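You operate a simulated robot arm through the tools that you are given. There is no shell and no other tool.

You are at the controls of a simulated robot arm. One attempt, no reset.

TASK
Raise the door by its green chain up to the yellow mark.
Fine: power switch to OFF first, drive selector to HAND for the pull, then back to MOTOR.

Only the result counts: the job must be done as asked and must still hold three seconds after the hand-in. Knocking over, shifting, dropping, spilling or breaking anything else fails it.

THE ROBOT
A 7-joint arm with a three-finger gripper, fixed in place. Base frame: the origin is on the floor under the middle of its stand, x ahead of it, y to its left, z up. Readings come in mm, degrees, newtons and seconds.
It reaches about 1342 mm from its shoulder. Its first joint turns from -166.0 to 166.0 degrees. Payload 2.69 kg.
Tool frame: the origin (TCP) lies between the finger pads and is the grasp point; the fingertips stand 30 mm ahead of it; z points along the fingers, y is the line along which they close. The gripper opens to 128 mm; its body begins 117 mm behind the TCP.
Orientation is told as [roll, pitch, yaw] about the base's x, y, z axes, in that order, counted from this pose: with the fingers straight down and closing along the base's y, the tool's x points along the base's -x, its y along +y and its z along -z.

THE INTERFACE
- The arm moves only by the tool play_rows. Its argument "motion" is a list that holds one entry, the list of rows, each a list of 7 numbers: the shift along the base's x, y, z in units of 20 mm (1.0 is 20 mm), then the turn, a rotation vector about the base's x, y, z in units of 4 degrees (1.0 is 4 degrees), then the opening, from 0 (shut) to 1 (fully open). In form: [[[dx, dy, dz, ax, ay, az, claw], ...]]. A call has 1 to 20 rows; each row shifts and turns the commanded pose from where the row before left it. A call with a number of a shift or a turn outside -1 to 1 is refused whole. Rows are played at 5 a second. More than 50 mm and 8.6 degrees between two rows, or a gripper value outside its range, and nothing of the call is played. Where a pose cannot be reached the arm comes as near as it can. A force on the tool above 50 N (or 10 N above the force at the start of the call, whichever is more), or a blocked arm, ends the call early, and 0.2 s more pass. Each finger travels about 127 mm/s and halts on what it meets, pressing with about 28 N; the grip force reading is that of the motor and also rises with nothing between the fingers. The clock runs only during rows and for 0.2 s after the last one: add rows that do not move to give the fingers time. It gives the time, the measured TCP pose, the force on the tool (base axes), the opening and the grip force at its end, in the units of the frame above (readings bear some noise), with the torque about the TCP (base axes, N m) and any sound that the robot's microphone picked up.
- Cameras (640 x 400 px; columns grow to the right, rows downward): "scene" is fixed at [51.6, -649.1, 1875.3]; the picture's right is [0.60, -0.80, 0.00], its down [-0.39, -0.29, -0.87] and it looks along [0.70, 0.52, -0.49] (base axes); focal length 340 px, centre (320, 200). "wrist" rides on the gripper at [58, 54, -131] in the tool frame; the picture's right is [-0.68, 0.74, 0.00], its down [-0.62, -0.57, -0.55] and it looks along [-0.40, -0.37, 0.84] (tool axes); focal length 234 px, centre (320, 200). There is no depth. A picture from a camera that has moved, and an enlarged one, comes with that camera's place and axes in the base frame and with its lens.
- grab_frame(camera): a new picture of that camera. No time passes.
- move_column(by): moves the trunk up (or, below 0, down) by that many mm; the arm rides with it, the base frame stays. It gives what a move gives, with no picture.
- enlarge(camera, box): a new picture of the part [left, top, right, bottom] of that camera's present view, enlarged. No time passes.
- close_job(): hands the job in; it is judged then, once.

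Places have to be worked out from the pictures, the camera data and where the tool is seen. Open the gripper and draw the arm clear of the work before you hand the job in, unless the task says otherwise.

The tools are called after "Emit:" as a command line: name --argument value ..., lists and objects as JSON in quotes. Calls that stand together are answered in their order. play_rows: Moves the arm, as the interface text tells. Its arguments: {"type":"object","properties":{"motion":{"type":"array","items":{"type":"array","items":{"type":"array","items":{"type":"number"}}}}},"required":["motion"]} The other tools are called the same way: move_column (by) moves the trunk up or down; grab_frame (camera) takes a picture; enlarge (camera, box) takes an enlarged picture of a part of a camera's view; close_job () hands the job in.

At the start:

```text
t: 0.0
eef_pos: [671.6, 193.3, 1637.5]
ee_rot: [-0.1, -0.1, -0.1]
ft_force: [0.8, 0.4, -0.1]
moment: [0.0, 0.01, 0.02]
width: 128.0
gripper_force: 0.0
trunk travel left (down, up): [-250.0, 100.0]
```

scene: 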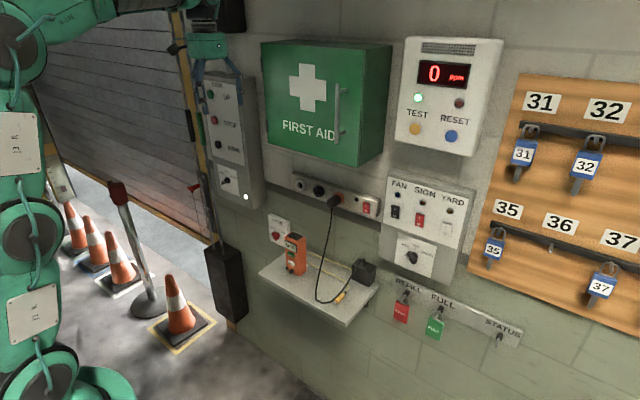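
wrist: 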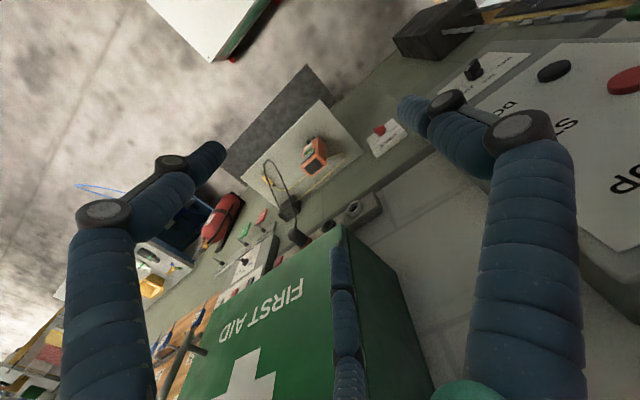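

I see a roller door at upper left with control panels next to it; I need details of the chain, power switch and drive selector. I'll enlarge several regions of the scene view.

Emit:
enlarge --camera "scene" --box '[160, 0, 280, 240]'

Emit:
enlarge --camera "scene" --box '[360, 160, 540, 360]'

Emit:
enlarge --camera "scene" --box '[0, 60, 260, 360]'

Emit:
enlarge --camera "scene" --box '[240, 160, 400, 330]'

```text
1.67 times, centred on (220, 120) of scene
camera zoom: at [51.6, -649.1, 1875.3], right [0.6, -0.8, 0.0], down [-0.39, -0.29, -0.87], along [0.7, 0.52, -0.49], focal length 567 px, centre (487, 333)
```

zoom: 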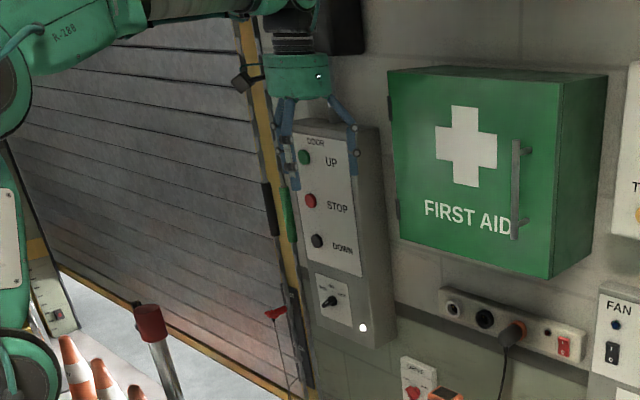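

```text
2.00 times, centred on (450, 260) of scene
camera zoom: at [51.6, -649.1, 1875.3], right [0.6, -0.8, 0.0], down [-0.39, -0.29, -0.87], along [0.7, 0.52, -0.49], focal length 681 px, centre (60, 80)
```

zoom: 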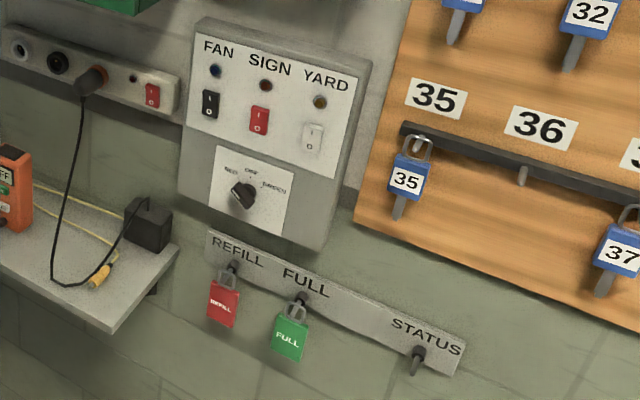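

```text
1.33 times, centred on (130, 210) of scene
camera zoom: at [51.6, -649.1, 1875.3], right [0.6, -0.8, 0.0], down [-0.39, -0.29, -0.87], along [0.7, 0.52, -0.49], focal length 454 px, centre (573, 187)
```

zoom: 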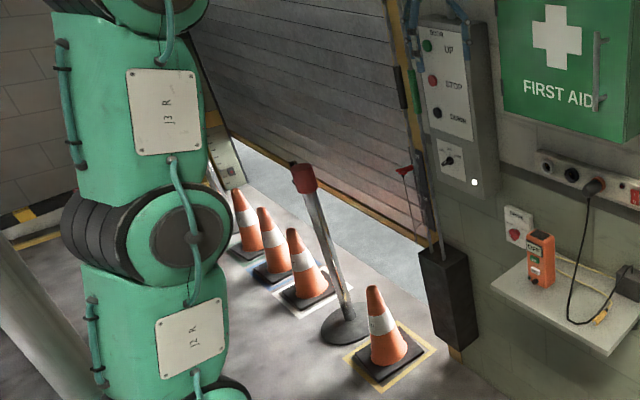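

```text
2.35 times, centred on (320, 245) of scene
camera zoom: at [51.6, -649.1, 1875.3], right [0.6, -0.8, 0.0], down [-0.39, -0.29, -0.87], along [0.7, 0.52, -0.49], focal length 801 px, centre (320, 94)
```

zoom: 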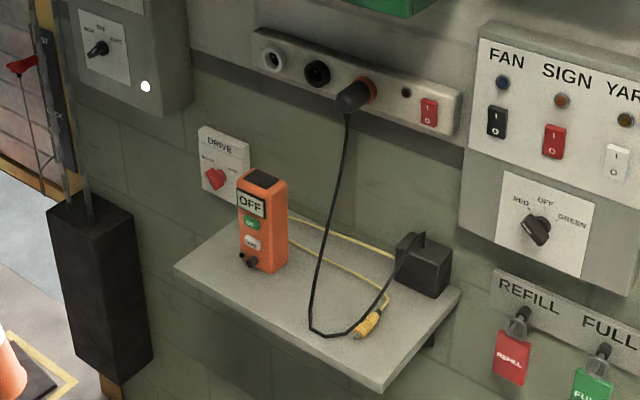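

The DRIVE selector (red knob) sits on a small plate near the shelf, and a rotary switch is on the door box. I'll enlarge those further, and the green chain handle region.

Emit:
enlarge --camera "scene" --box '[205, 155, 265, 210]'

Emit:
enlarge --camera "scene" --box '[255, 205, 315, 245]'

Emit:
enlarge --camera "scene" --box '[165, 70, 255, 140]'

Emit:
enlarge --camera "scene" --box '[165, 140, 255, 210]'

Emit:
enlarge --camera "scene" --box '[165, 0, 255, 80]'

Emit:
enlarge --camera "wrist" --box '[330, 0, 640, 200]'

```text
7.27 times, centred on (235, 182) of scene
camera zoom: at [51.6, -649.1, 1875.3], right [0.6, -0.8, 0.0], down [-0.39, -0.29, -0.87], along [0.7, 0.52, -0.49], focal length 2476 px, centre (938, 327)
```

zoom: 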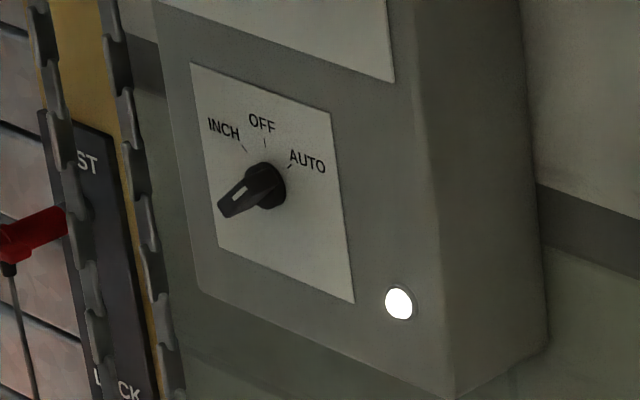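

```text
10.00 times, centred on (285, 225) of scene
camera zoom: at [51.6, -649.1, 1875.3], right [0.6, -0.8, 0.0], down [-0.39, -0.29, -0.87], along [0.7, 0.52, -0.49], focal length 3404 px, centre (670, -50)
```

zoom: 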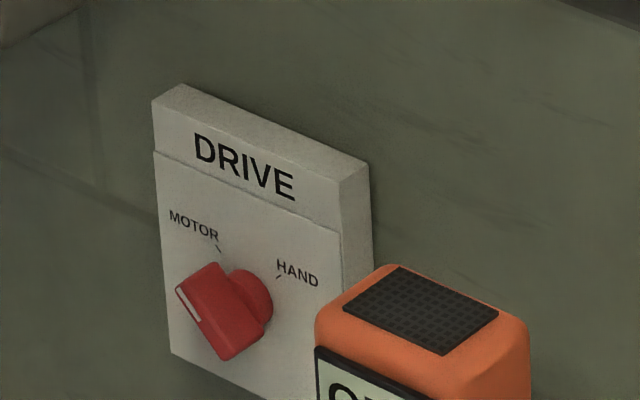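

```text
5.71 times, centred on (210, 105) of scene
camera zoom: at [51.6, -649.1, 1875.3], right [0.6, -0.8, 0.0], down [-0.39, -0.29, -0.87], along [0.7, 0.52, -0.49], focal length 1945 px, centre (949, 743)
```

zoom: 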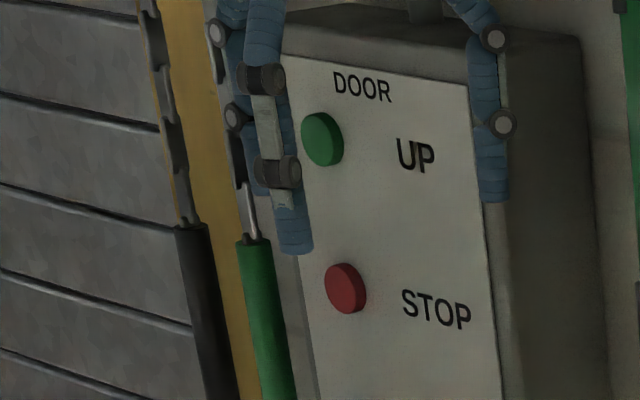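

```text
5.71 times, centred on (210, 175) of scene
camera zoom: at [51.6, -649.1, 1875.3], right [0.6, -0.8, 0.0], down [-0.39, -0.29, -0.87], along [0.7, 0.52, -0.49], focal length 1945 px, centre (949, 343)
```

zoom: 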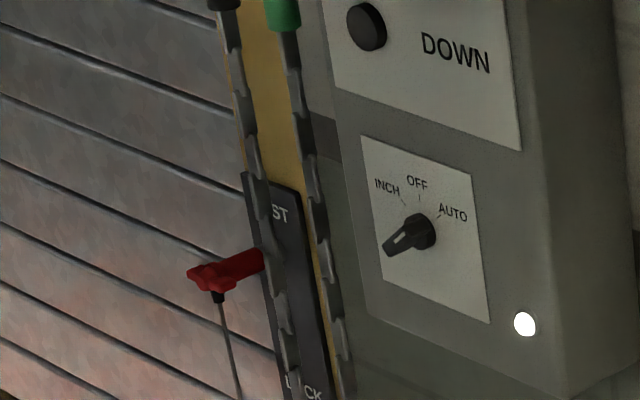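

```text
5.00 times, centred on (210, 40) of scene
camera zoom: at [51.6, -649.1, 1875.3], right [0.6, -0.8, 0.0], down [-0.39, -0.29, -0.87], along [0.7, 0.52, -0.49], focal length 1702 px, centre (870, 1000)
```

zoom: 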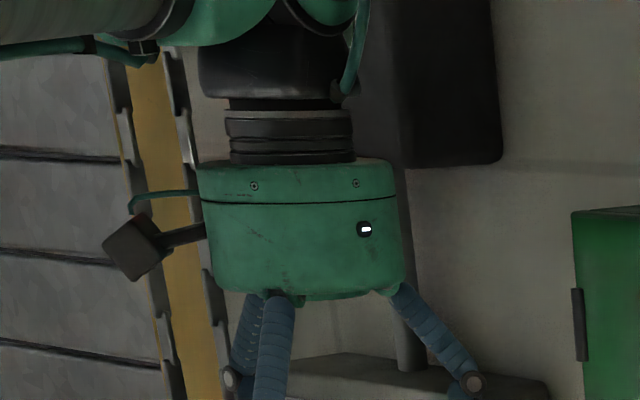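

```text
2.00 times, centred on (485, 100) of wrist
camera zoom: at [611.0, 247.1, 1767.7], right [0.68, 0.74, 0.0], down [0.62, -0.57, 0.55], along [0.4, -0.37, -0.84], focal length 468 px, centre (-10, 400)
```

zoom: 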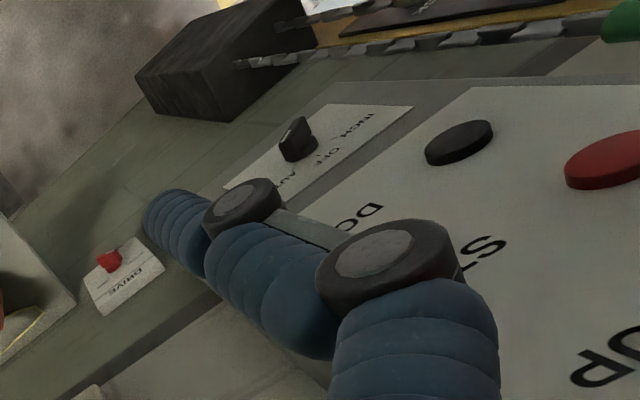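

The rotary on the door box reads INCH/OFF/AUTO and the drive plate reads MOTOR/HAND. I'll look at the yellow mark candidates around the door's left post and the orange remote.

Emit:
enlarge --camera "scene" --box '[20, 120, 100, 220]'

Emit:
enlarge --camera "scene" --box '[165, 190, 245, 260]'

Emit:
enlarge --camera "scene" --box '[270, 220, 330, 290]'

Emit:
enlarge --camera "scene" --box '[285, 165, 390, 225]'

Emit:
grab_frame --camera "wrist"

```text
4.00 times, centred on (60, 170) of scene
camera zoom: at [51.6, -649.1, 1875.3], right [0.6, -0.8, 0.0], down [-0.39, -0.29, -0.87], along [0.7, 0.52, -0.49], focal length 1362 px, centre (1360, 320)
```

zoom: 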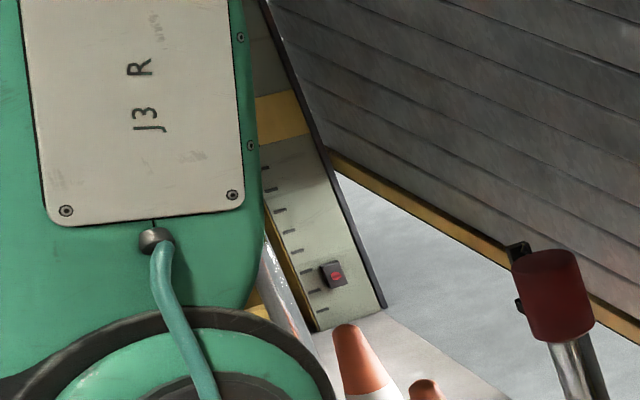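

```text
5.71 times, centred on (205, 225) of scene
camera zoom: at [51.6, -649.1, 1875.3], right [0.6, -0.8, 0.0], down [-0.39, -0.29, -0.87], along [0.7, 0.52, -0.49], focal length 1945 px, centre (977, 57)
```

zoom: 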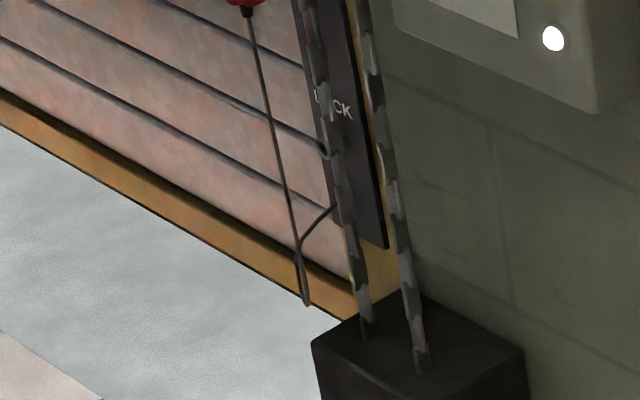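

```text
5.71 times, centred on (300, 255) of scene
camera zoom: at [51.6, -649.1, 1875.3], right [0.6, -0.8, 0.0], down [-0.39, -0.29, -0.87], along [0.7, 0.52, -0.49], focal length 1945 px, centre (434, -114)
```

zoom: 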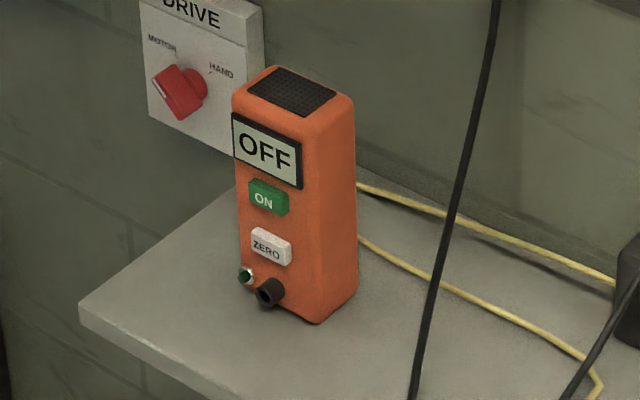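

```text
6.10 times, centred on (338, 195) of scene
camera zoom: at [51.6, -649.1, 1875.3], right [0.6, -0.8, 0.0], down [-0.39, -0.29, -0.87], along [0.7, 0.52, -0.49], focal length 2075 px, centre (213, 230)
```

zoom: 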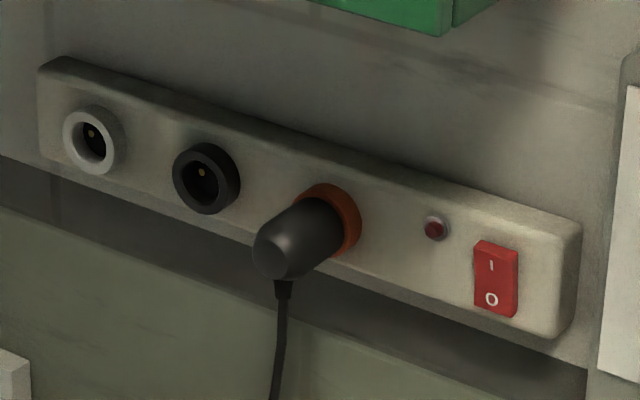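

```text
taken
camera wrist: at [611.0, 247.1, 1767.7], right [0.68, 0.74, 0.0], down [0.62, -0.57, 0.55], along [0.4, -0.37, -0.84], focal length 234 px, centre (320, 200)
```

wrist: 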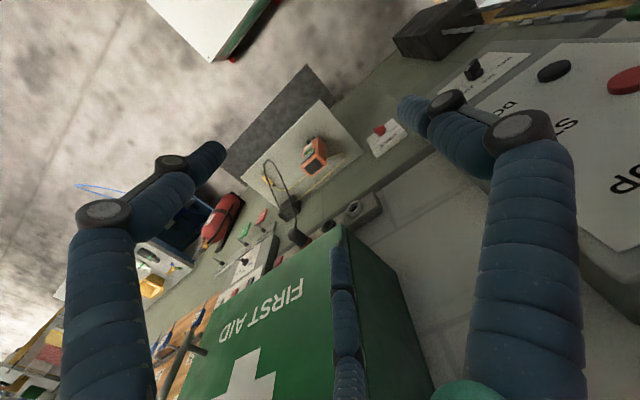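

Triangulating both views puts the INCH/OFF/AUTO knob near (845, 447, 1240), the DRIVE knob near (905, 237, 1010) and the green sleeve near (850, 562, 1370–1515), with the wall facing −x. I'll turn the gripper to point toward +x while staying back from the wall, then inspect.

Emit:
play_rows --motion '[[[-0.2, 0.4, -0.4, 0, -1, 0, 1], [-0.2, 0.4, -0.4, 0, -1, 0, 1], [-0.2, 0.4, -0.4, 0, -1, 0, 1], [-0.2, 0.4, -0.4, 0, -1, 0, 1], [-0.2, 0.4, -0.4, 0, -1, 0, 1], [-0.2, 0.4, -0.4, 0, -1, 0, 1], [-0.2, 0.4, -0.4, 0, -1, 0, 1], [-0.2, 0.4, -0.4, 0, -1, 0, 1], [-0.2, 0.4, -0.4, 0, -1, 0, 1], [-0.2, 0.4, -0.4, 0, -1, 0, 1]]]'

```text
t: 2.2
eef_pos: [629.3, 274.2, 1556.9]
ee_rot: [0.1, -40.2, 0.0]
ft_force: [0.3, -0.3, 0.0]
moment: [0.0, 0.0, 0.01]
width: 128.0
gripper_force: 0.0
trunk travel left (down, up): [-250.0, 100.0]
```

The arm tracks well with no contact. I'll take a look from the wrist here, and check the scene.

Emit:
grab_frame --camera "wrist"

Emit:
grab_frame --camera "scene"

```text
taken
camera wrist: at [499.7, 327.4, 1620.4], right [0.52, 0.74, 0.44], down [0.12, -0.57, 0.82], along [0.85, -0.37, -0.38], focal length 234 px, centre (320, 200)
```

wrist: 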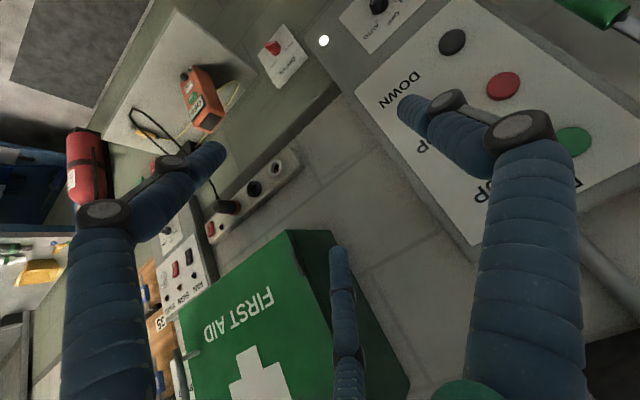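

```text
taken
```

scene: 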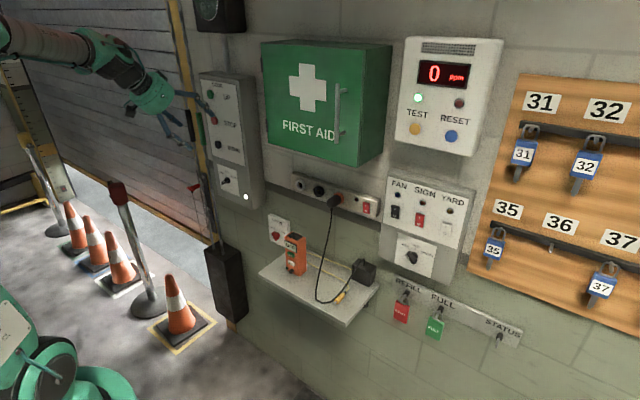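

The left post with its scale is now in view. I'll enlarge it to find the yellow mark and the door bottom, and also the chain region and knobs.

Emit:
enlarge --camera "scene" --box '[0, 50, 120, 220]'

Emit:
enlarge --camera "scene" --box '[5, 75, 65, 140]'

Emit:
enlarge --camera "scene" --box '[170, 0, 250, 80]'

Emit:
enlarge --camera "wrist" --box '[330, 0, 640, 120]'

Emit:
enlarge --camera "wrist" --box '[240, 20, 340, 100]'

```text
2.35 times, centred on (60, 135) of scene
camera zoom: at [51.6, -649.1, 1875.3], right [0.6, -0.8, 0.0], down [-0.39, -0.29, -0.87], along [0.7, 0.52, -0.49], focal length 801 px, centre (932, 353)
```

zoom: 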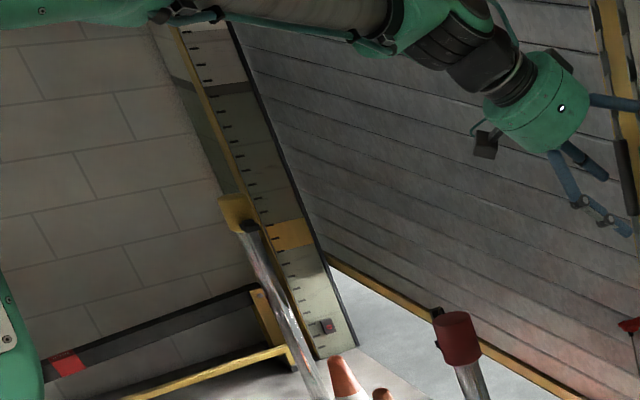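

```text
6.15 times, centred on (35, 108) of scene
camera zoom: at [51.6, -649.1, 1875.3], right [0.6, -0.8, 0.0], down [-0.39, -0.29, -0.87], along [0.7, 0.52, -0.49], focal length 2095 px, centre (2074, 769)
```

zoom: 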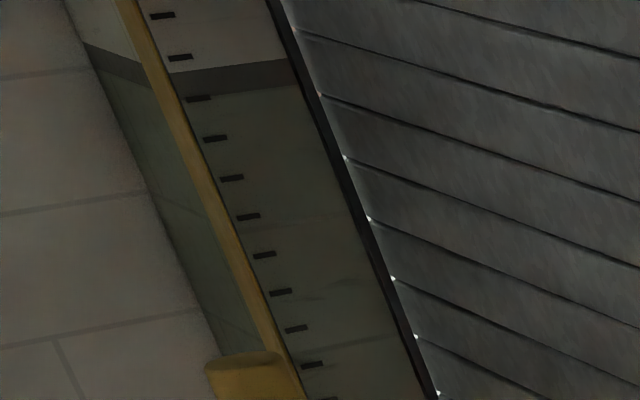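

```text
5.00 times, centred on (210, 40) of scene
camera zoom: at [51.6, -649.1, 1875.3], right [0.6, -0.8, 0.0], down [-0.39, -0.29, -0.87], along [0.7, 0.52, -0.49], focal length 1702 px, centre (870, 1000)
```

zoom: 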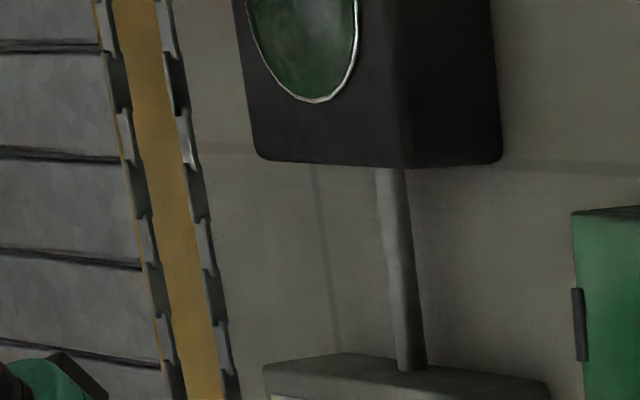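

```text
2.06 times, centred on (485, 60) of wrist
camera zoom: at [499.7, 327.4, 1620.4], right [0.52, 0.74, 0.44], down [0.12, -0.57, 0.82], along [0.85, -0.37, -0.38], focal length 483 px, centre (-21, 489)
```

zoom: 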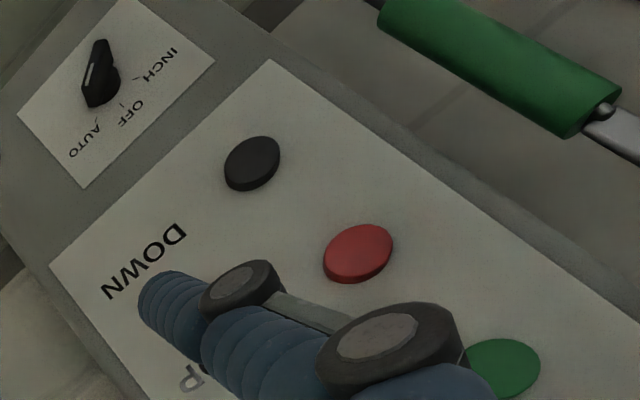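

```text
5.00 times, centred on (290, 60) of wrist
camera zoom: at [499.7, 327.4, 1620.4], right [0.52, 0.74, 0.44], down [0.12, -0.57, 0.82], along [0.85, -0.37, -0.38], focal length 1171 px, centre (470, 900)
```

zoom: 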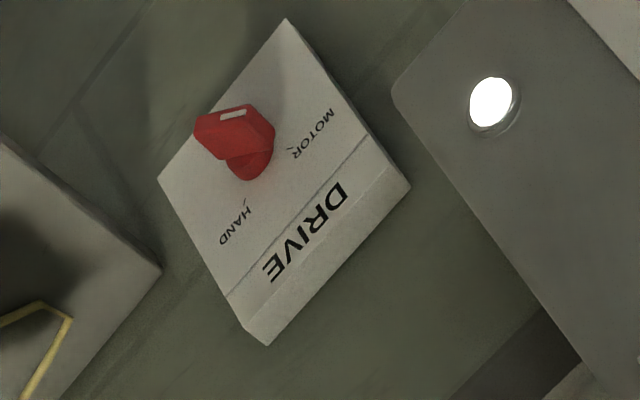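

The yellow band on the left post scale looks like the mark, with the door's bottom edge slightly below it. I'll enlarge there.

Emit:
enlarge --camera "scene" --box '[30, 125, 80, 205]'

Emit:
enlarge --camera "scene" --box '[40, 130, 70, 165]'

Emit:
enlarge --camera "wrist" --box '[330, 0, 430, 60]'

Emit:
enlarge --camera "scene" --box '[160, 150, 240, 250]'

```text
5.00 times, centred on (55, 165) of scene
camera zoom: at [51.6, -649.1, 1875.3], right [0.6, -0.8, 0.0], down [-0.39, -0.29, -0.87], along [0.7, 0.52, -0.49], focal length 1702 px, centre (1645, 375)
```

zoom: 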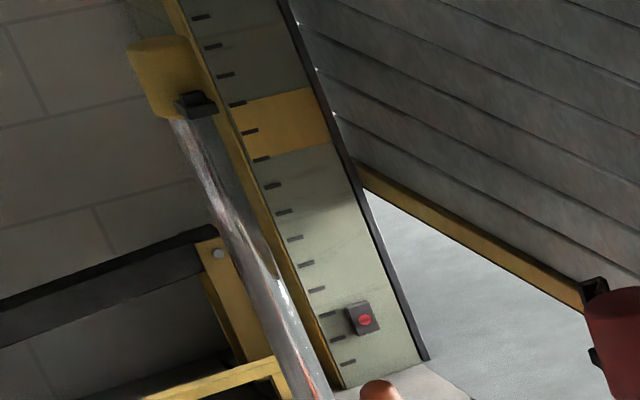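

```text
11.43 times, centred on (55, 148) of scene
camera zoom: at [51.6, -649.1, 1875.3], right [0.6, -0.8, 0.0], down [-0.39, -0.29, -0.87], along [0.7, 0.52, -0.49], focal length 3891 px, centre (3349, 800)
```

zoom: 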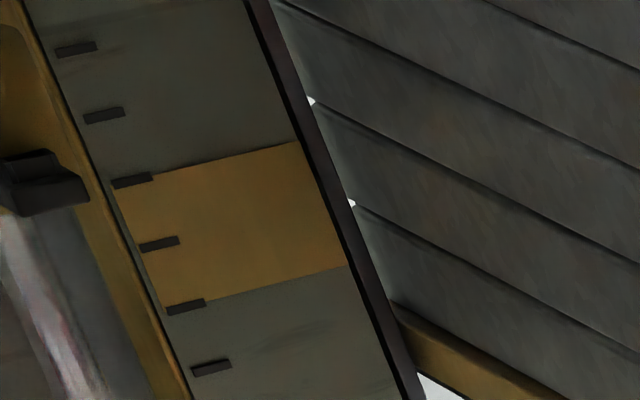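

```text
6.40 times, centred on (380, 30) of wrist
camera zoom: at [499.7, 327.4, 1620.4], right [0.52, 0.74, 0.44], down [0.12, -0.57, 0.82], along [0.85, -0.37, -0.38], focal length 1499 px, centre (-64, 1288)
```

zoom: 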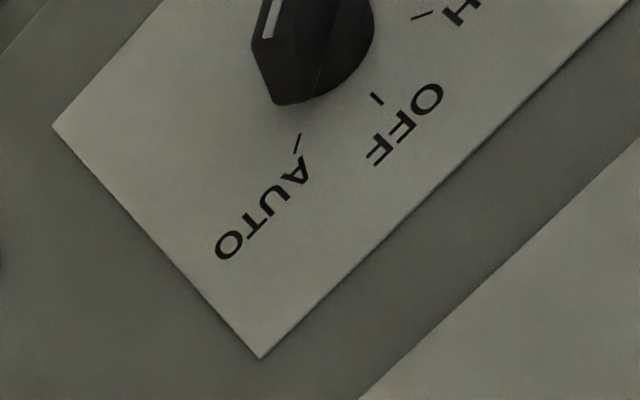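

```text
4.00 times, centred on (200, 200) of scene
camera zoom: at [51.6, -649.1, 1875.3], right [0.6, -0.8, 0.0], down [-0.39, -0.29, -0.87], along [0.7, 0.52, -0.49], focal length 1362 px, centre (800, 200)
```

zoom: 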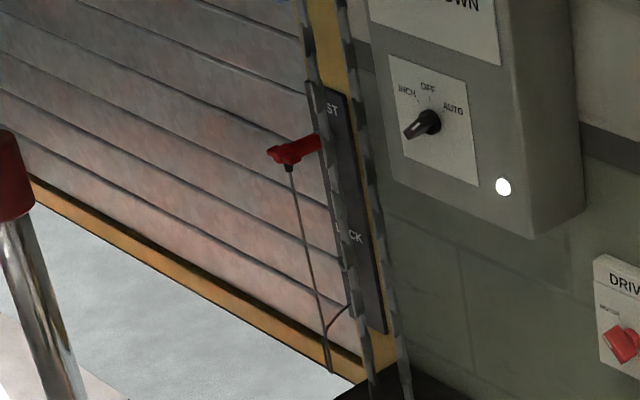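

The yellow band on the scale spans about z 772–872 and the door bottom sits near 680, so it needs about +140 mm. I'll finish turning the gripper to point at the wall and move left, well in front of the chain, to inspect the chain, the "LOCK" plate and the knobs.

Emit:
play_rows --motion '[[[0, 0.95, -0.85, 0, -0.833, 0, 1], [0, 0.95, -0.85, 0, -0.833, 0, 1], [0, 0.95, -0.85, 0, -0.833, 0, 1], [0, 0.95, -0.85, 0, -0.833, 0, 1], [0, 0.95, -0.85, 0, -0.833, 0, 1], [0, 0.95, -0.85, 0, -0.833, 0, 1], [0, 0.95, -0.85, 0, -0.833, 0, 1], [0, 0.95, -0.85, 0, -0.833, 0, 1], [0, 0.95, -0.85, 0, -0.833, 0, 1], [0, 0.95, -0.85, 0, -0.833, 0, 1], [0, 0.95, -0.85, 0, -0.833, 0, 1], [0, 0.95, -0.85, 0, -0.833, 0, 1], [0, 0.95, -0.85, 0, -0.833, 0, 1], [0, 0.95, -0.85, 0, -0.833, 0, 1], [0, 0.95, -0.85, 0, -0.833, 0, 1]]]'

Emit:
grab_frame --camera "wrist"

Emit:
grab_frame --camera "scene"

```text
t: 5.4
eef_pos: [630.9, 558.8, 1299.8]
ee_rot: [34.9, -90.0, -34.6]
ft_force: [0.3, -0.3, -0.4]
moment: [0.0, 0.04, 0.01]
width: 128.0
gripper_force: 0.1
trunk travel left (down, up): [-250.0, 100.0]
```

```text
taken
camera wrist: at [498.8, 612.8, 1243.2], right [0.0, 0.74, 0.68], down [-0.55, -0.57, 0.62], along [0.84, -0.37, 0.4], focal length 234 px, centre (320, 200)
```

wrist: 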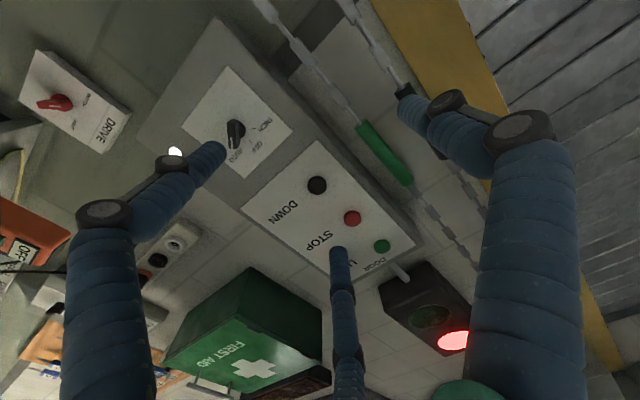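

```text
taken
```

scene: 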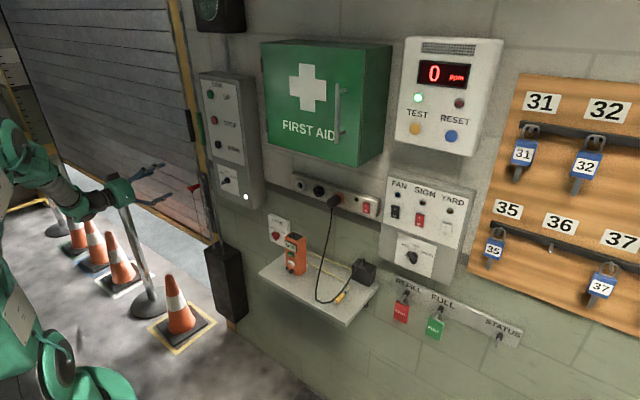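

This view shows the chain strands, the green sleeve beside the box, and both knobs. I'll enlarge the chain and knob details.

Emit:
enlarge --camera "wrist" --box '[180, 50, 320, 170]'

Emit:
enlarge --camera "wrist" --box '[240, 0, 500, 200]'

Emit:
enlarge --camera "wrist" --box '[10, 40, 140, 150]'

```text
3.33 times, centred on (250, 110) of wrist
camera zoom: at [498.8, 612.8, 1243.2], right [0.0, 0.74, 0.68], down [-0.55, -0.57, 0.62], along [0.84, -0.37, 0.4], focal length 781 px, centre (553, 500)
```

zoom: 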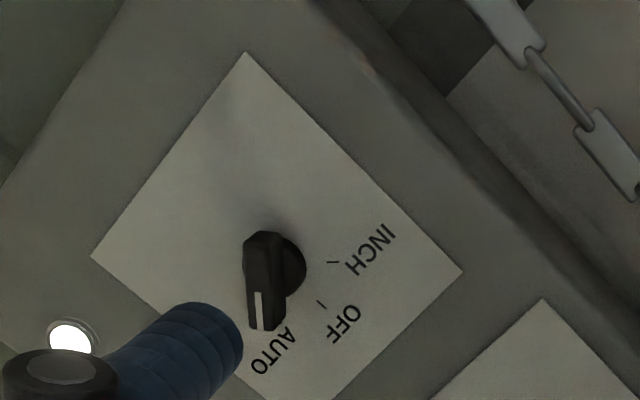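

```text
2.00 times, centred on (370, 100) of wrist
camera zoom: at [498.8, 612.8, 1243.2], right [0.0, 0.74, 0.68], down [-0.55, -0.57, 0.62], along [0.84, -0.37, 0.4], focal length 468 px, centre (220, 400)
```

zoom: 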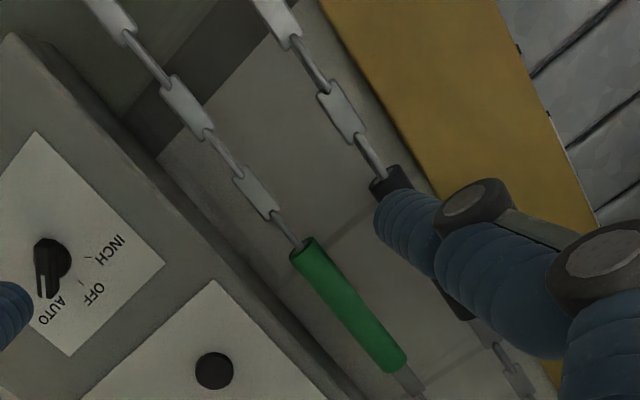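

```text
3.64 times, centred on (75, 95) of wrist
camera zoom: at [498.8, 612.8, 1243.2], right [0.0, 0.74, 0.68], down [-0.55, -0.57, 0.62], along [0.84, -0.37, 0.4], focal length 852 px, centre (1211, 582)
```

zoom: 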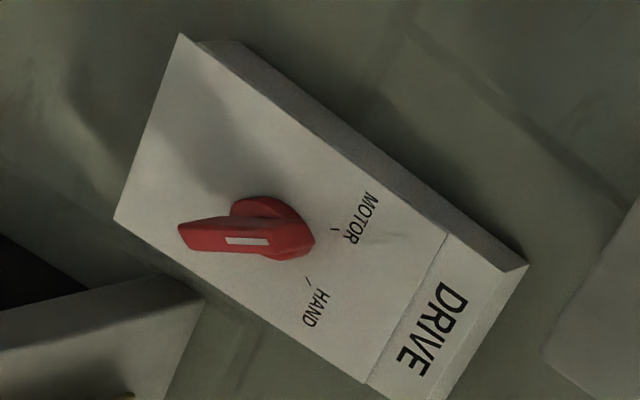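

The power knob's white line points at AUTO and the DRIVE knob's points at MOTOR. Before touching anything I want to see the "…ST / LOCK" plate and red handle, so I'll move lower-left, still well in front of the chain.

Emit:
play_rows --motion '[[[0.1, 0.7, -1, 0, 0, 0, 1], [0.1, 0.7, -1, 0, 0, 0, 1], [0.1, 0.7, -1, 0, 0, 0, 1], [0.1, 0.7, -1, 0, 0, 0, 1], [0.1, 0.7, -1, 0, 0, 0, 1], [0.1, 0.7, -1, 0, 0, 0, 1], [0.1, 0.7, -1, 0, 0, 0, 1], [0.1, 0.7, -1, 0, 0, 0, 1], [0.1, 0.7, -1, 0, 0, 0, 1], [0.1, 0.7, -1, 0, 0, 0, 1], [0.1, 0.7, -1, 0, 0, 0, 1], [0.1, 0.7, -1, 0, 0, 0, 1], [0.1, 0.7, -1, 0, 0, 0, 1], [0.1, 0.7, -1, 0, 0, 0, 1]]]'

Emit:
grab_frame --camera "wrist"

Emit:
grab_frame --camera "scene"

```text
t: 8.4
eef_pos: [658.3, 754.3, 1021.5]
ee_rot: [42.9, -89.9, -42.8]
ft_force: [0.2, -0.6, 0.4]
moment: [0.0, 0.04, 0.0]
width: 128.1
gripper_force: 0.0
trunk travel left (down, up): [-250.0, 100.0]
```

```text
taken
camera wrist: at [525.6, 809.5, 963.9], right [0.0, 0.74, 0.68], down [-0.55, -0.57, 0.62], along [0.84, -0.37, 0.4], focal length 234 px, centre (320, 200)
```

wrist: 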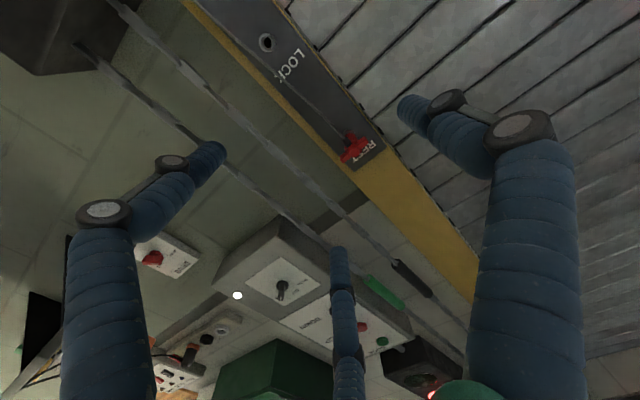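

```text
taken
```

scene: 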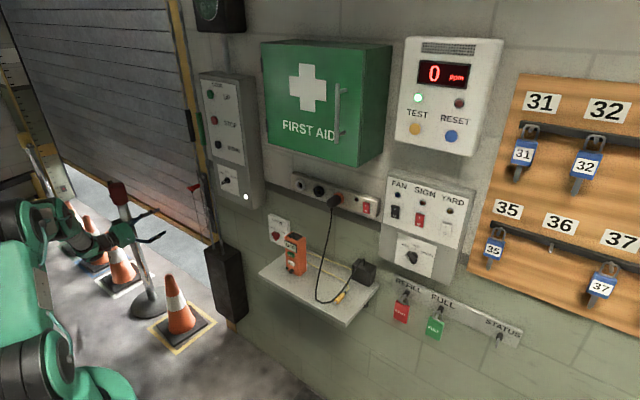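

The plate has a REST position with the red pin and a LOCK hole. I'll enlarge it to confirm the state of the lock pin and chain.

Emit:
enlarge --camera "wrist" --box '[230, 0, 430, 200]'

Emit:
enlarge --camera "wrist" --box '[100, 0, 240, 120]'

Emit:
enlarge --camera "wrist" --box '[310, 200, 480, 380]'

```text
2.00 times, centred on (330, 100) of wrist
camera zoom: at [525.6, 809.5, 963.9], right [0.0, 0.74, 0.68], down [-0.55, -0.57, 0.62], along [0.84, -0.37, 0.4], focal length 468 px, centre (300, 400)
```

zoom: 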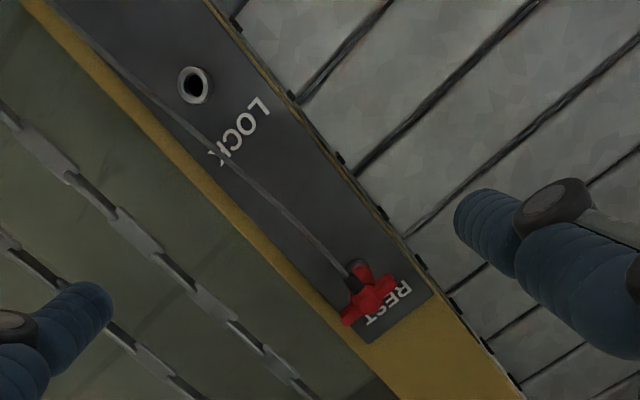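

```text
3.33 times, centred on (170, 60) of wrist
camera zoom: at [525.6, 809.5, 963.9], right [0.0, 0.74, 0.68], down [-0.55, -0.57, 0.62], along [0.84, -0.37, 0.4], focal length 781 px, centre (820, 667)
```

zoom: 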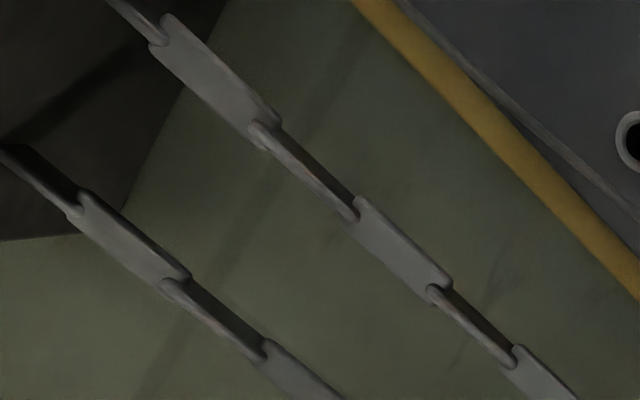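

```text
2.22 times, centred on (395, 290) of wrist
camera zoom: at [525.6, 809.5, 963.9], right [0.0, 0.74, 0.68], down [-0.55, -0.57, 0.62], along [0.84, -0.37, 0.4], focal length 520 px, centre (153, 0)
```

zoom: 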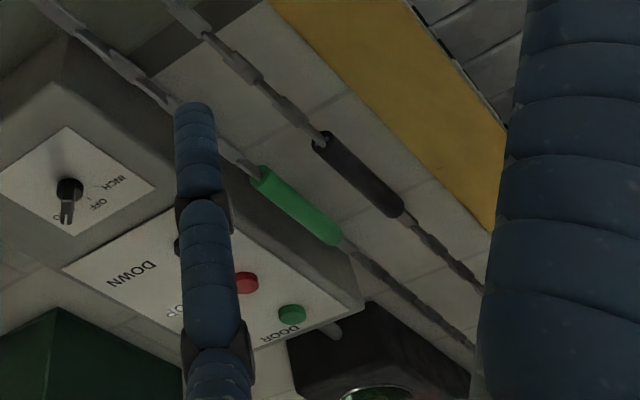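

The red lock pin is parked in REST and the LOCK hole is empty, so the door isn't pinned; I'll leave it. I'll close the gripper in free air here to learn how the three fingers converge.

Emit:
play_rows --motion '[[[0, 0, 0, 0, 0, 0, 0.3], [0, 0, 0, 0, 0, 0, 0.3], [0, 0, 0, 0, 0, 0, 0.3]]]'

Emit:
grab_frame --camera "wrist"

Emit:
play_rows --motion '[[[0, 0, 0, 0, 0, 0, 0], [0, 0, 0, 0, 0, 0, 0], [0, 0, 0, 0, 0, 0, 0], [0, 0, 0, 0, 0, 0, 0]]]'

Emit:
grab_frame --camera "wrist"

Emit:
enlarge --camera "scene" --box '[80, 190, 190, 270]'

```text
t: 9.2
eef_pos: [657.2, 755.4, 1021.1]
ee_rot: [-30.2, -89.9, 30.2]
ft_force: [-0.6, -0.4, -0.5]
moment: [-0.01, -0.02, 0.02]
width: 38.3
gripper_force: 0.1
trunk travel left (down, up): [-250.0, 100.0]
```

```text
taken
camera wrist: at [525.8, 809.1, 963.4], right [0.0, 0.74, 0.68], down [-0.55, -0.57, 0.62], along [0.84, -0.37, 0.4], focal length 234 px, centre (320, 200)
```

wrist: 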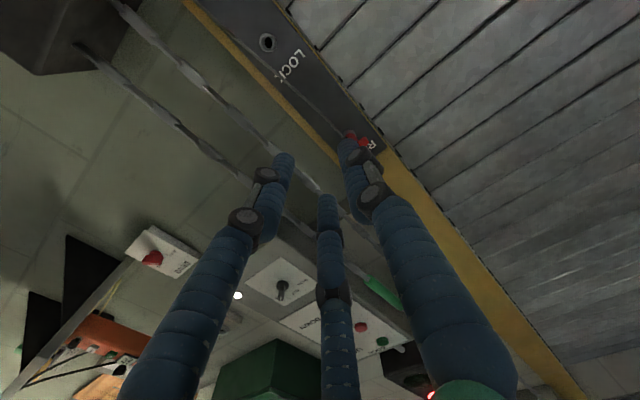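

```text
t: 10.2
eef_pos: [658.0, 755.0, 1021.5]
ee_rot: [-26.2, -89.9, 26.2]
ft_force: [-0.2, 0.4, 0.2]
moment: [-0.02, 0.02, 0.01]
width: 2.1
gripper_force: 28.4
trunk travel left (down, up): [-250.0, 100.0]
```

```text
taken
camera wrist: at [525.7, 808.9, 963.6], right [0.0, 0.74, 0.68], down [-0.55, -0.57, 0.62], along [0.84, -0.37, 0.4], focal length 234 px, centre (320, 200)
```

wrist: 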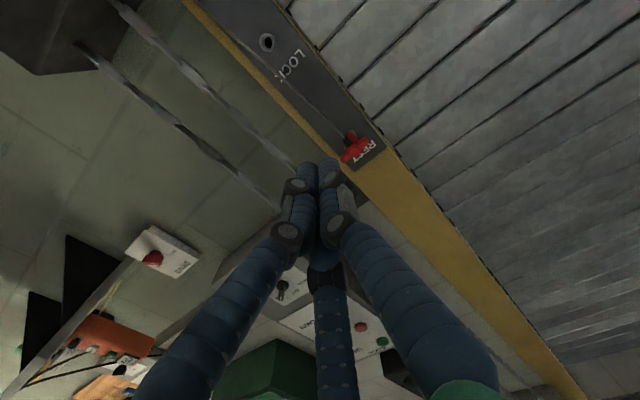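

```text
5.00 times, centred on (135, 230) of scene
camera zoom: at [51.6, -649.1, 1875.3], right [0.6, -0.8, 0.0], down [-0.39, -0.29, -0.87], along [0.7, 0.52, -0.49], focal length 1702 px, centre (1245, 50)
```

zoom: 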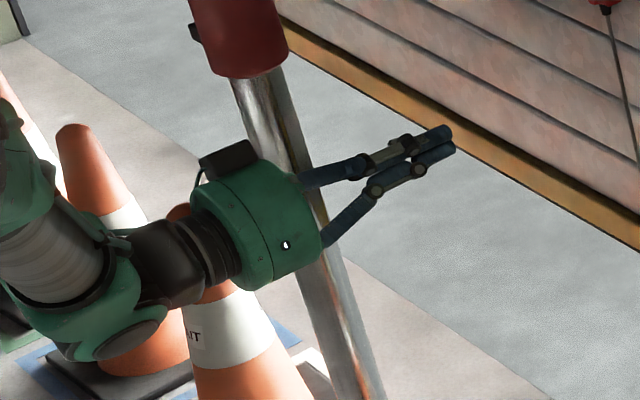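

The fingers close radially like a three-jaw chuck (one on tool +y, two on −y). The power knob axis is about (y 447.5, z 1240) on a face at x≈862, with its bar toward AUTO (60° clockwise from up), so I'll go to a standoff in front of it with a +60° roll and half-open fingers.

Emit:
play_rows --motion '[[[0.255, -0.854, 0.607, 0.8333, 0, 0, 0.5], [0.255, -0.854, 0.607, 0.8333, 0, 0, 0.5], [0.255, -0.854, 0.607, 0.8333, 0, 0, 0.5], [0.255, -0.854, 0.607, 0.8333, 0, 0, 0.5], [0.255, -0.854, 0.607, 0.8333, 0, 0, 0.5], [0.255, -0.854, 0.607, 0.8333, 0, 0, 0.5], [0.255, -0.854, 0.607, 0.8333, 0, 0, 0.5], [0.255, -0.854, 0.607, 0.8333, 0, 0, 0.5], [0.255, -0.854, 0.607, 0.8333, 0, 0, 0.5], [0.255, -0.854, 0.607, 0.8333, 0, 0, 0.5], [0.255, -0.854, 0.607, 0.8333, 0, 0, 0.5], [0.255, -0.854, 0.607, 0.8333, 0, 0, 0.5], [0.255, -0.854, 0.607, 0.8333, 0, 0, 0.5], [0.255, -0.854, 0.607, 0.8333, 0, 0, 0.5], [0.255, -0.854, 0.607, 0.8333, 0, 0, 0.5], [0.255, -0.854, 0.607, 0.8333, 0, 0, 0.5], [0.255, -0.854, 0.607, 0.8333, 0, 0, 0.5], [0.255, -0.854, 0.607, 0.8333, 0, 0, 0.5]]]'

Emit:
grab_frame --camera "wrist"

Emit:
grab_frame --camera "scene"

```text
t: 14.0
eef_pos: [831.0, 604.0, 1341.6]
ee_rot: [89.4, -30.5, -90.1]
ft_force: [0.3, 0.1, 0.4]
moment: [0.0, 0.01, -0.01]
width: 64.0
gripper_force: 0.0
out of reach, approached as far as the arm can: row 11, 12, 13, 14, 15, 16, 17, 18
trunk travel left (down, up): [-250.0, 100.0]
```

```text
taken
camera wrist: at [699.3, 683.3, 1359.1], right [0.01, -0.21, 0.98], down [-0.56, -0.81, -0.17], along [0.83, -0.54, -0.12], focal length 234 px, centre (320, 200)
```

wrist: 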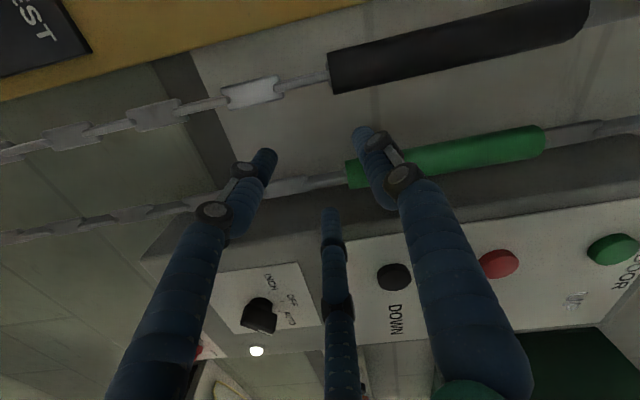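

```text
taken
```

scene: 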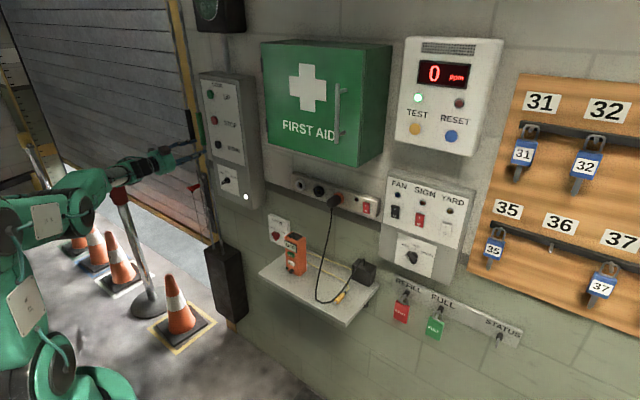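

That roll made the pose unreachable and the arm drifted to (831, 604, 1342), just short of the chain with no contact. Since the jaws repeat every 60° for a bar, I don't need that roll; I'll back straight off in −x first and see how the arm responds.

Emit:
play_rows --motion '[[[-0.5, 0, 0, 0, 0, 0, 0.5], [-0.5, 0, 0, 0, 0, 0, 0.5]]]'

```text
t: 14.6
eef_pos: [817.6, 614.4, 1347.8]
ee_rot: [89.7, -30.3, -90.0]
ft_force: [-0.4, -0.5, -0.7]
moment: [0.0, 0.03, -0.02]
width: 64.2
gripper_force: 0.1
out of reach, approached as far as the arm can: row 1, 2
trunk travel left (down, up): [-250.0, 100.0]
```

Still limited by a joint in this posture. I'll undo the roll gradually while backing away from the wall.

Emit:
play_rows --motion '[[[-0.4, 0, 0, -1, 0, 0, 0.5], [-0.4, 0, 0, -1, 0, 0, 0.5], [-0.4, 0, 0, -1, 0, 0, 0.5], [-0.4, 0, 0, -1, 0, 0, 0.5], [-0.4, 0, 0, -1, 0, 0, 0.5], [-0.4, 0, 0, -1, 0, 0, 0.5]]]'

```text
t: 16.0
eef_pos: [768.6, 615.6, 1346.9]
ee_rot: [90.0, -54.0, -89.8]
ft_force: [0.6, -0.1, 0.1]
moment: [0.01, 0.03, 0.02]
width: 64.1
gripper_force: 0.1
trunk travel left (down, up): [-250.0, 100.0]
```

Recovered: the commanded pose restarts from the measured one and this pose is reachable. I'll finish unrolling to 0° and back off a bit more.

Emit:
play_rows --motion '[[[-0.4, 0, -0.2, -1, 0, 0, 0.5], [-0.4, 0, -0.2, -1, 0, 0, 0.5], [-0.4, 0, -0.2, -1, 0, 0, 0.5], [-0.4, 0, -0.2, -1, 0, 0, 0.5], [-0.4, 0, -0.2, -1, 0, 0, 0.5], [-0.4, 0, -0.2, -1, 0, 0, 0.5], [-0.4, 0, -0.2, -1, 0, 0, 0.5], [-0.4, 0, -0.2, -1, 0, 0, 0.5], [-0.4, 0, -0.2, -1, 0, 0, 0.5]]]'

Emit:
grab_frame --camera "scene"

```text
t: 18.0
eef_pos: [697.3, 614.0, 1310.4]
ee_rot: [-71.0, -89.8, 71.0]
ft_force: [0.1, -0.2, 0.4]
moment: [-0.01, -0.03, 0.01]
width: 63.9
gripper_force: 0.0
trunk travel left (down, up): [-250.0, 100.0]
```

```text
taken
```

scene: 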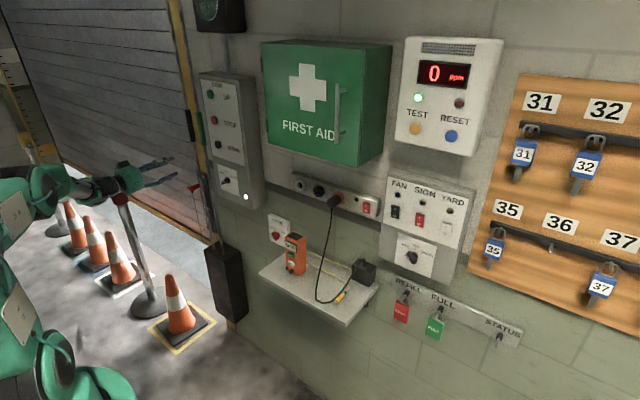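

Roll is back to 0 at (697, 614, 1310). With the three-jaw symmetry, roll 0 also straddles the AUTO-pointing bar, so I'll move to a standoff in front of the power knob at roll 0.

Emit:
play_rows --motion '[[[0, -0.833, -0.352, 0, 0, 0, 0.6], [0, -0.833, -0.352, 0, 0, 0, 0.6], [0, -0.833, -0.352, 0, 0, 0, 0.6], [0, -0.833, -0.352, 0, 0, 0, 0.6], [0, -0.833, -0.352, 0, 0, 0, 0.6], [0, -0.833, -0.352, 0, 0, 0, 0.6], [0, -0.833, -0.352, 0, 0, 0, 0.6], [0, -0.833, -0.352, 0, 0, 0, 0.6], [0, -0.833, -0.352, 0, 0, 0, 0.6], [0, -0.833, -0.352, 0, 0, 0, 0.6]]]'

Emit:
grab_frame --camera "wrist"

```text
t: 20.2
eef_pos: [698.2, 447.4, 1240.5]
ee_rot: [-60.5, -89.8, 60.5]
ft_force: [0.3, 0.8, -0.3]
moment: [-0.02, 0.01, -0.02]
width: 76.7
gripper_force: 0.0
trunk travel left (down, up): [-250.0, 100.0]
```

```text
taken
camera wrist: at [565.6, 501.9, 1182.9], right [0.0, 0.74, 0.68], down [-0.55, -0.56, 0.62], along [0.84, -0.37, 0.4], focal length 234 px, centre (320, 200)
```

wrist: 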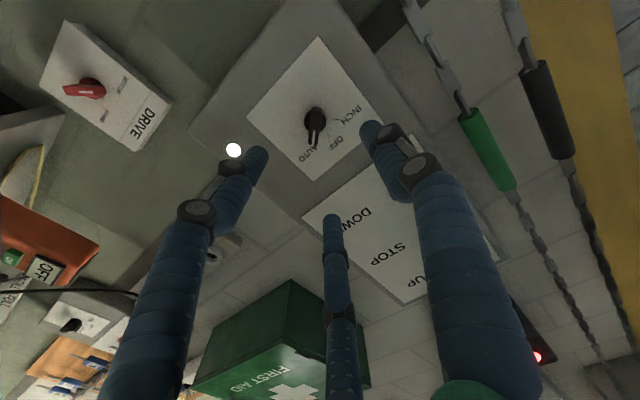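

Roll 0 in front of the knob is reachable. I'll enlarge the knob to check centring: the TCP axis should hit the panel at about pixel (319, 122).

Emit:
enlarge --camera "wrist" --box '[270, 70, 370, 170]'

Emit:
enlarge --camera "wrist" --box '[30, 20, 180, 160]'

```text
4.00 times, centred on (320, 120) of wrist
camera zoom: at [565.6, 501.9, 1182.9], right [0.0, 0.74, 0.68], down [-0.55, -0.56, 0.62], along [0.84, -0.37, 0.4], focal length 937 px, centre (320, 520)
```

zoom: 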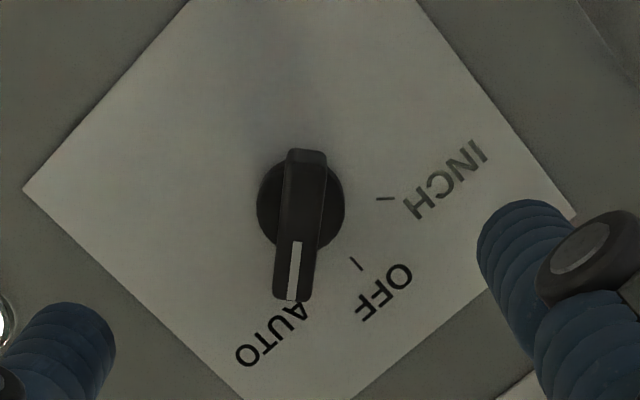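

```text
2.86 times, centred on (105, 90) of wrist
camera zoom: at [565.6, 501.9, 1182.9], right [0.0, 0.74, 0.68], down [-0.55, -0.56, 0.62], along [0.84, -0.37, 0.4], focal length 669 px, centre (934, 514)
```

zoom: 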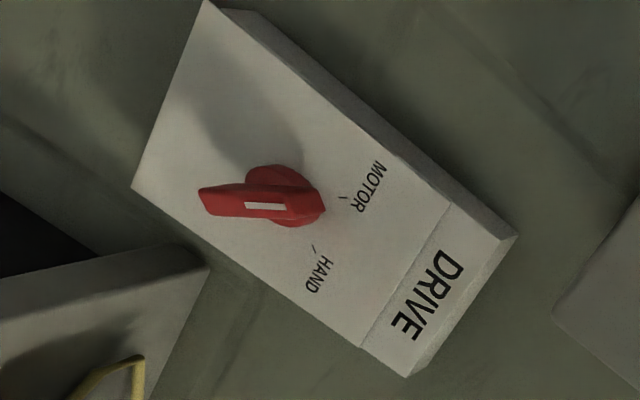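

The view gives the knob axis at about (y 446, z 1233.5), bar ~41 mm long, pointing +50° (AUTO), with ticks at −50°/0°/+50°. I need jaw roll −10° to start and −60° to finish, so I'll test that roll range here at the standoff while shifting onto the axis.

Emit:
play_rows --motion '[[[0, -0.01, -0.035, -1, 0, 0, 0.6], [0, -0.01, -0.035, -1, 0, 0, 0.6], [0, -0.01, -0.035, -1, 0, 0, 0.6], [0, -0.01, -0.035, -1, 0, 0, 0.6], [0, -0.01, -0.035, -1, 0, 0, 0.6], [0, -0.01, -0.035, -1, 0, 0, 0.6], [0, -0.01, -0.035, -1, 0, 0, 0.6], [0, -0.01, -0.035, -1, 0, 0, 0.6], [0, -0.01, -0.035, -1, 0, 0, 0.6], [0, -0.01, -0.035, -1, 0, 0, 0.6], [0, 0, 0, -1, 0, 0, 0.6], [0, 0, 0, -1, 0, 0, 0.6], [0, 0, 0, -1, 0, 0, 0.6], [0, 0, 0, -1, 0, 0, 0.6], [0, 0, 0, -1, 0, 0, 0.6]]]'

Emit:
grab_frame --camera "wrist"

```text
t: 23.4
eef_pos: [697.1, 445.9, 1233.8]
ee_rot: [-90.0, -29.8, 90.1]
ft_force: [0.2, 0.7, 0.5]
moment: [0.02, 0.0, 0.02]
width: 76.9
gripper_force: 0.1
trunk travel left (down, up): [-250.0, 100.0]
```

```text
taken
camera wrist: at [565.5, 422.2, 1158.7], right [0.0, 0.95, -0.3], down [-0.55, 0.25, 0.8], along [0.84, 0.17, 0.52], focal length 234 px, centre (320, 200)
```

wrist: 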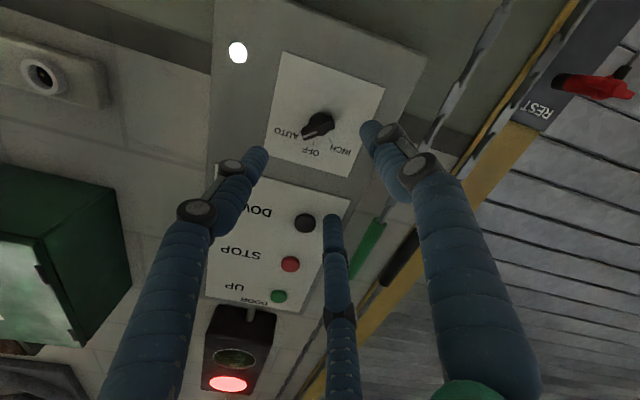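

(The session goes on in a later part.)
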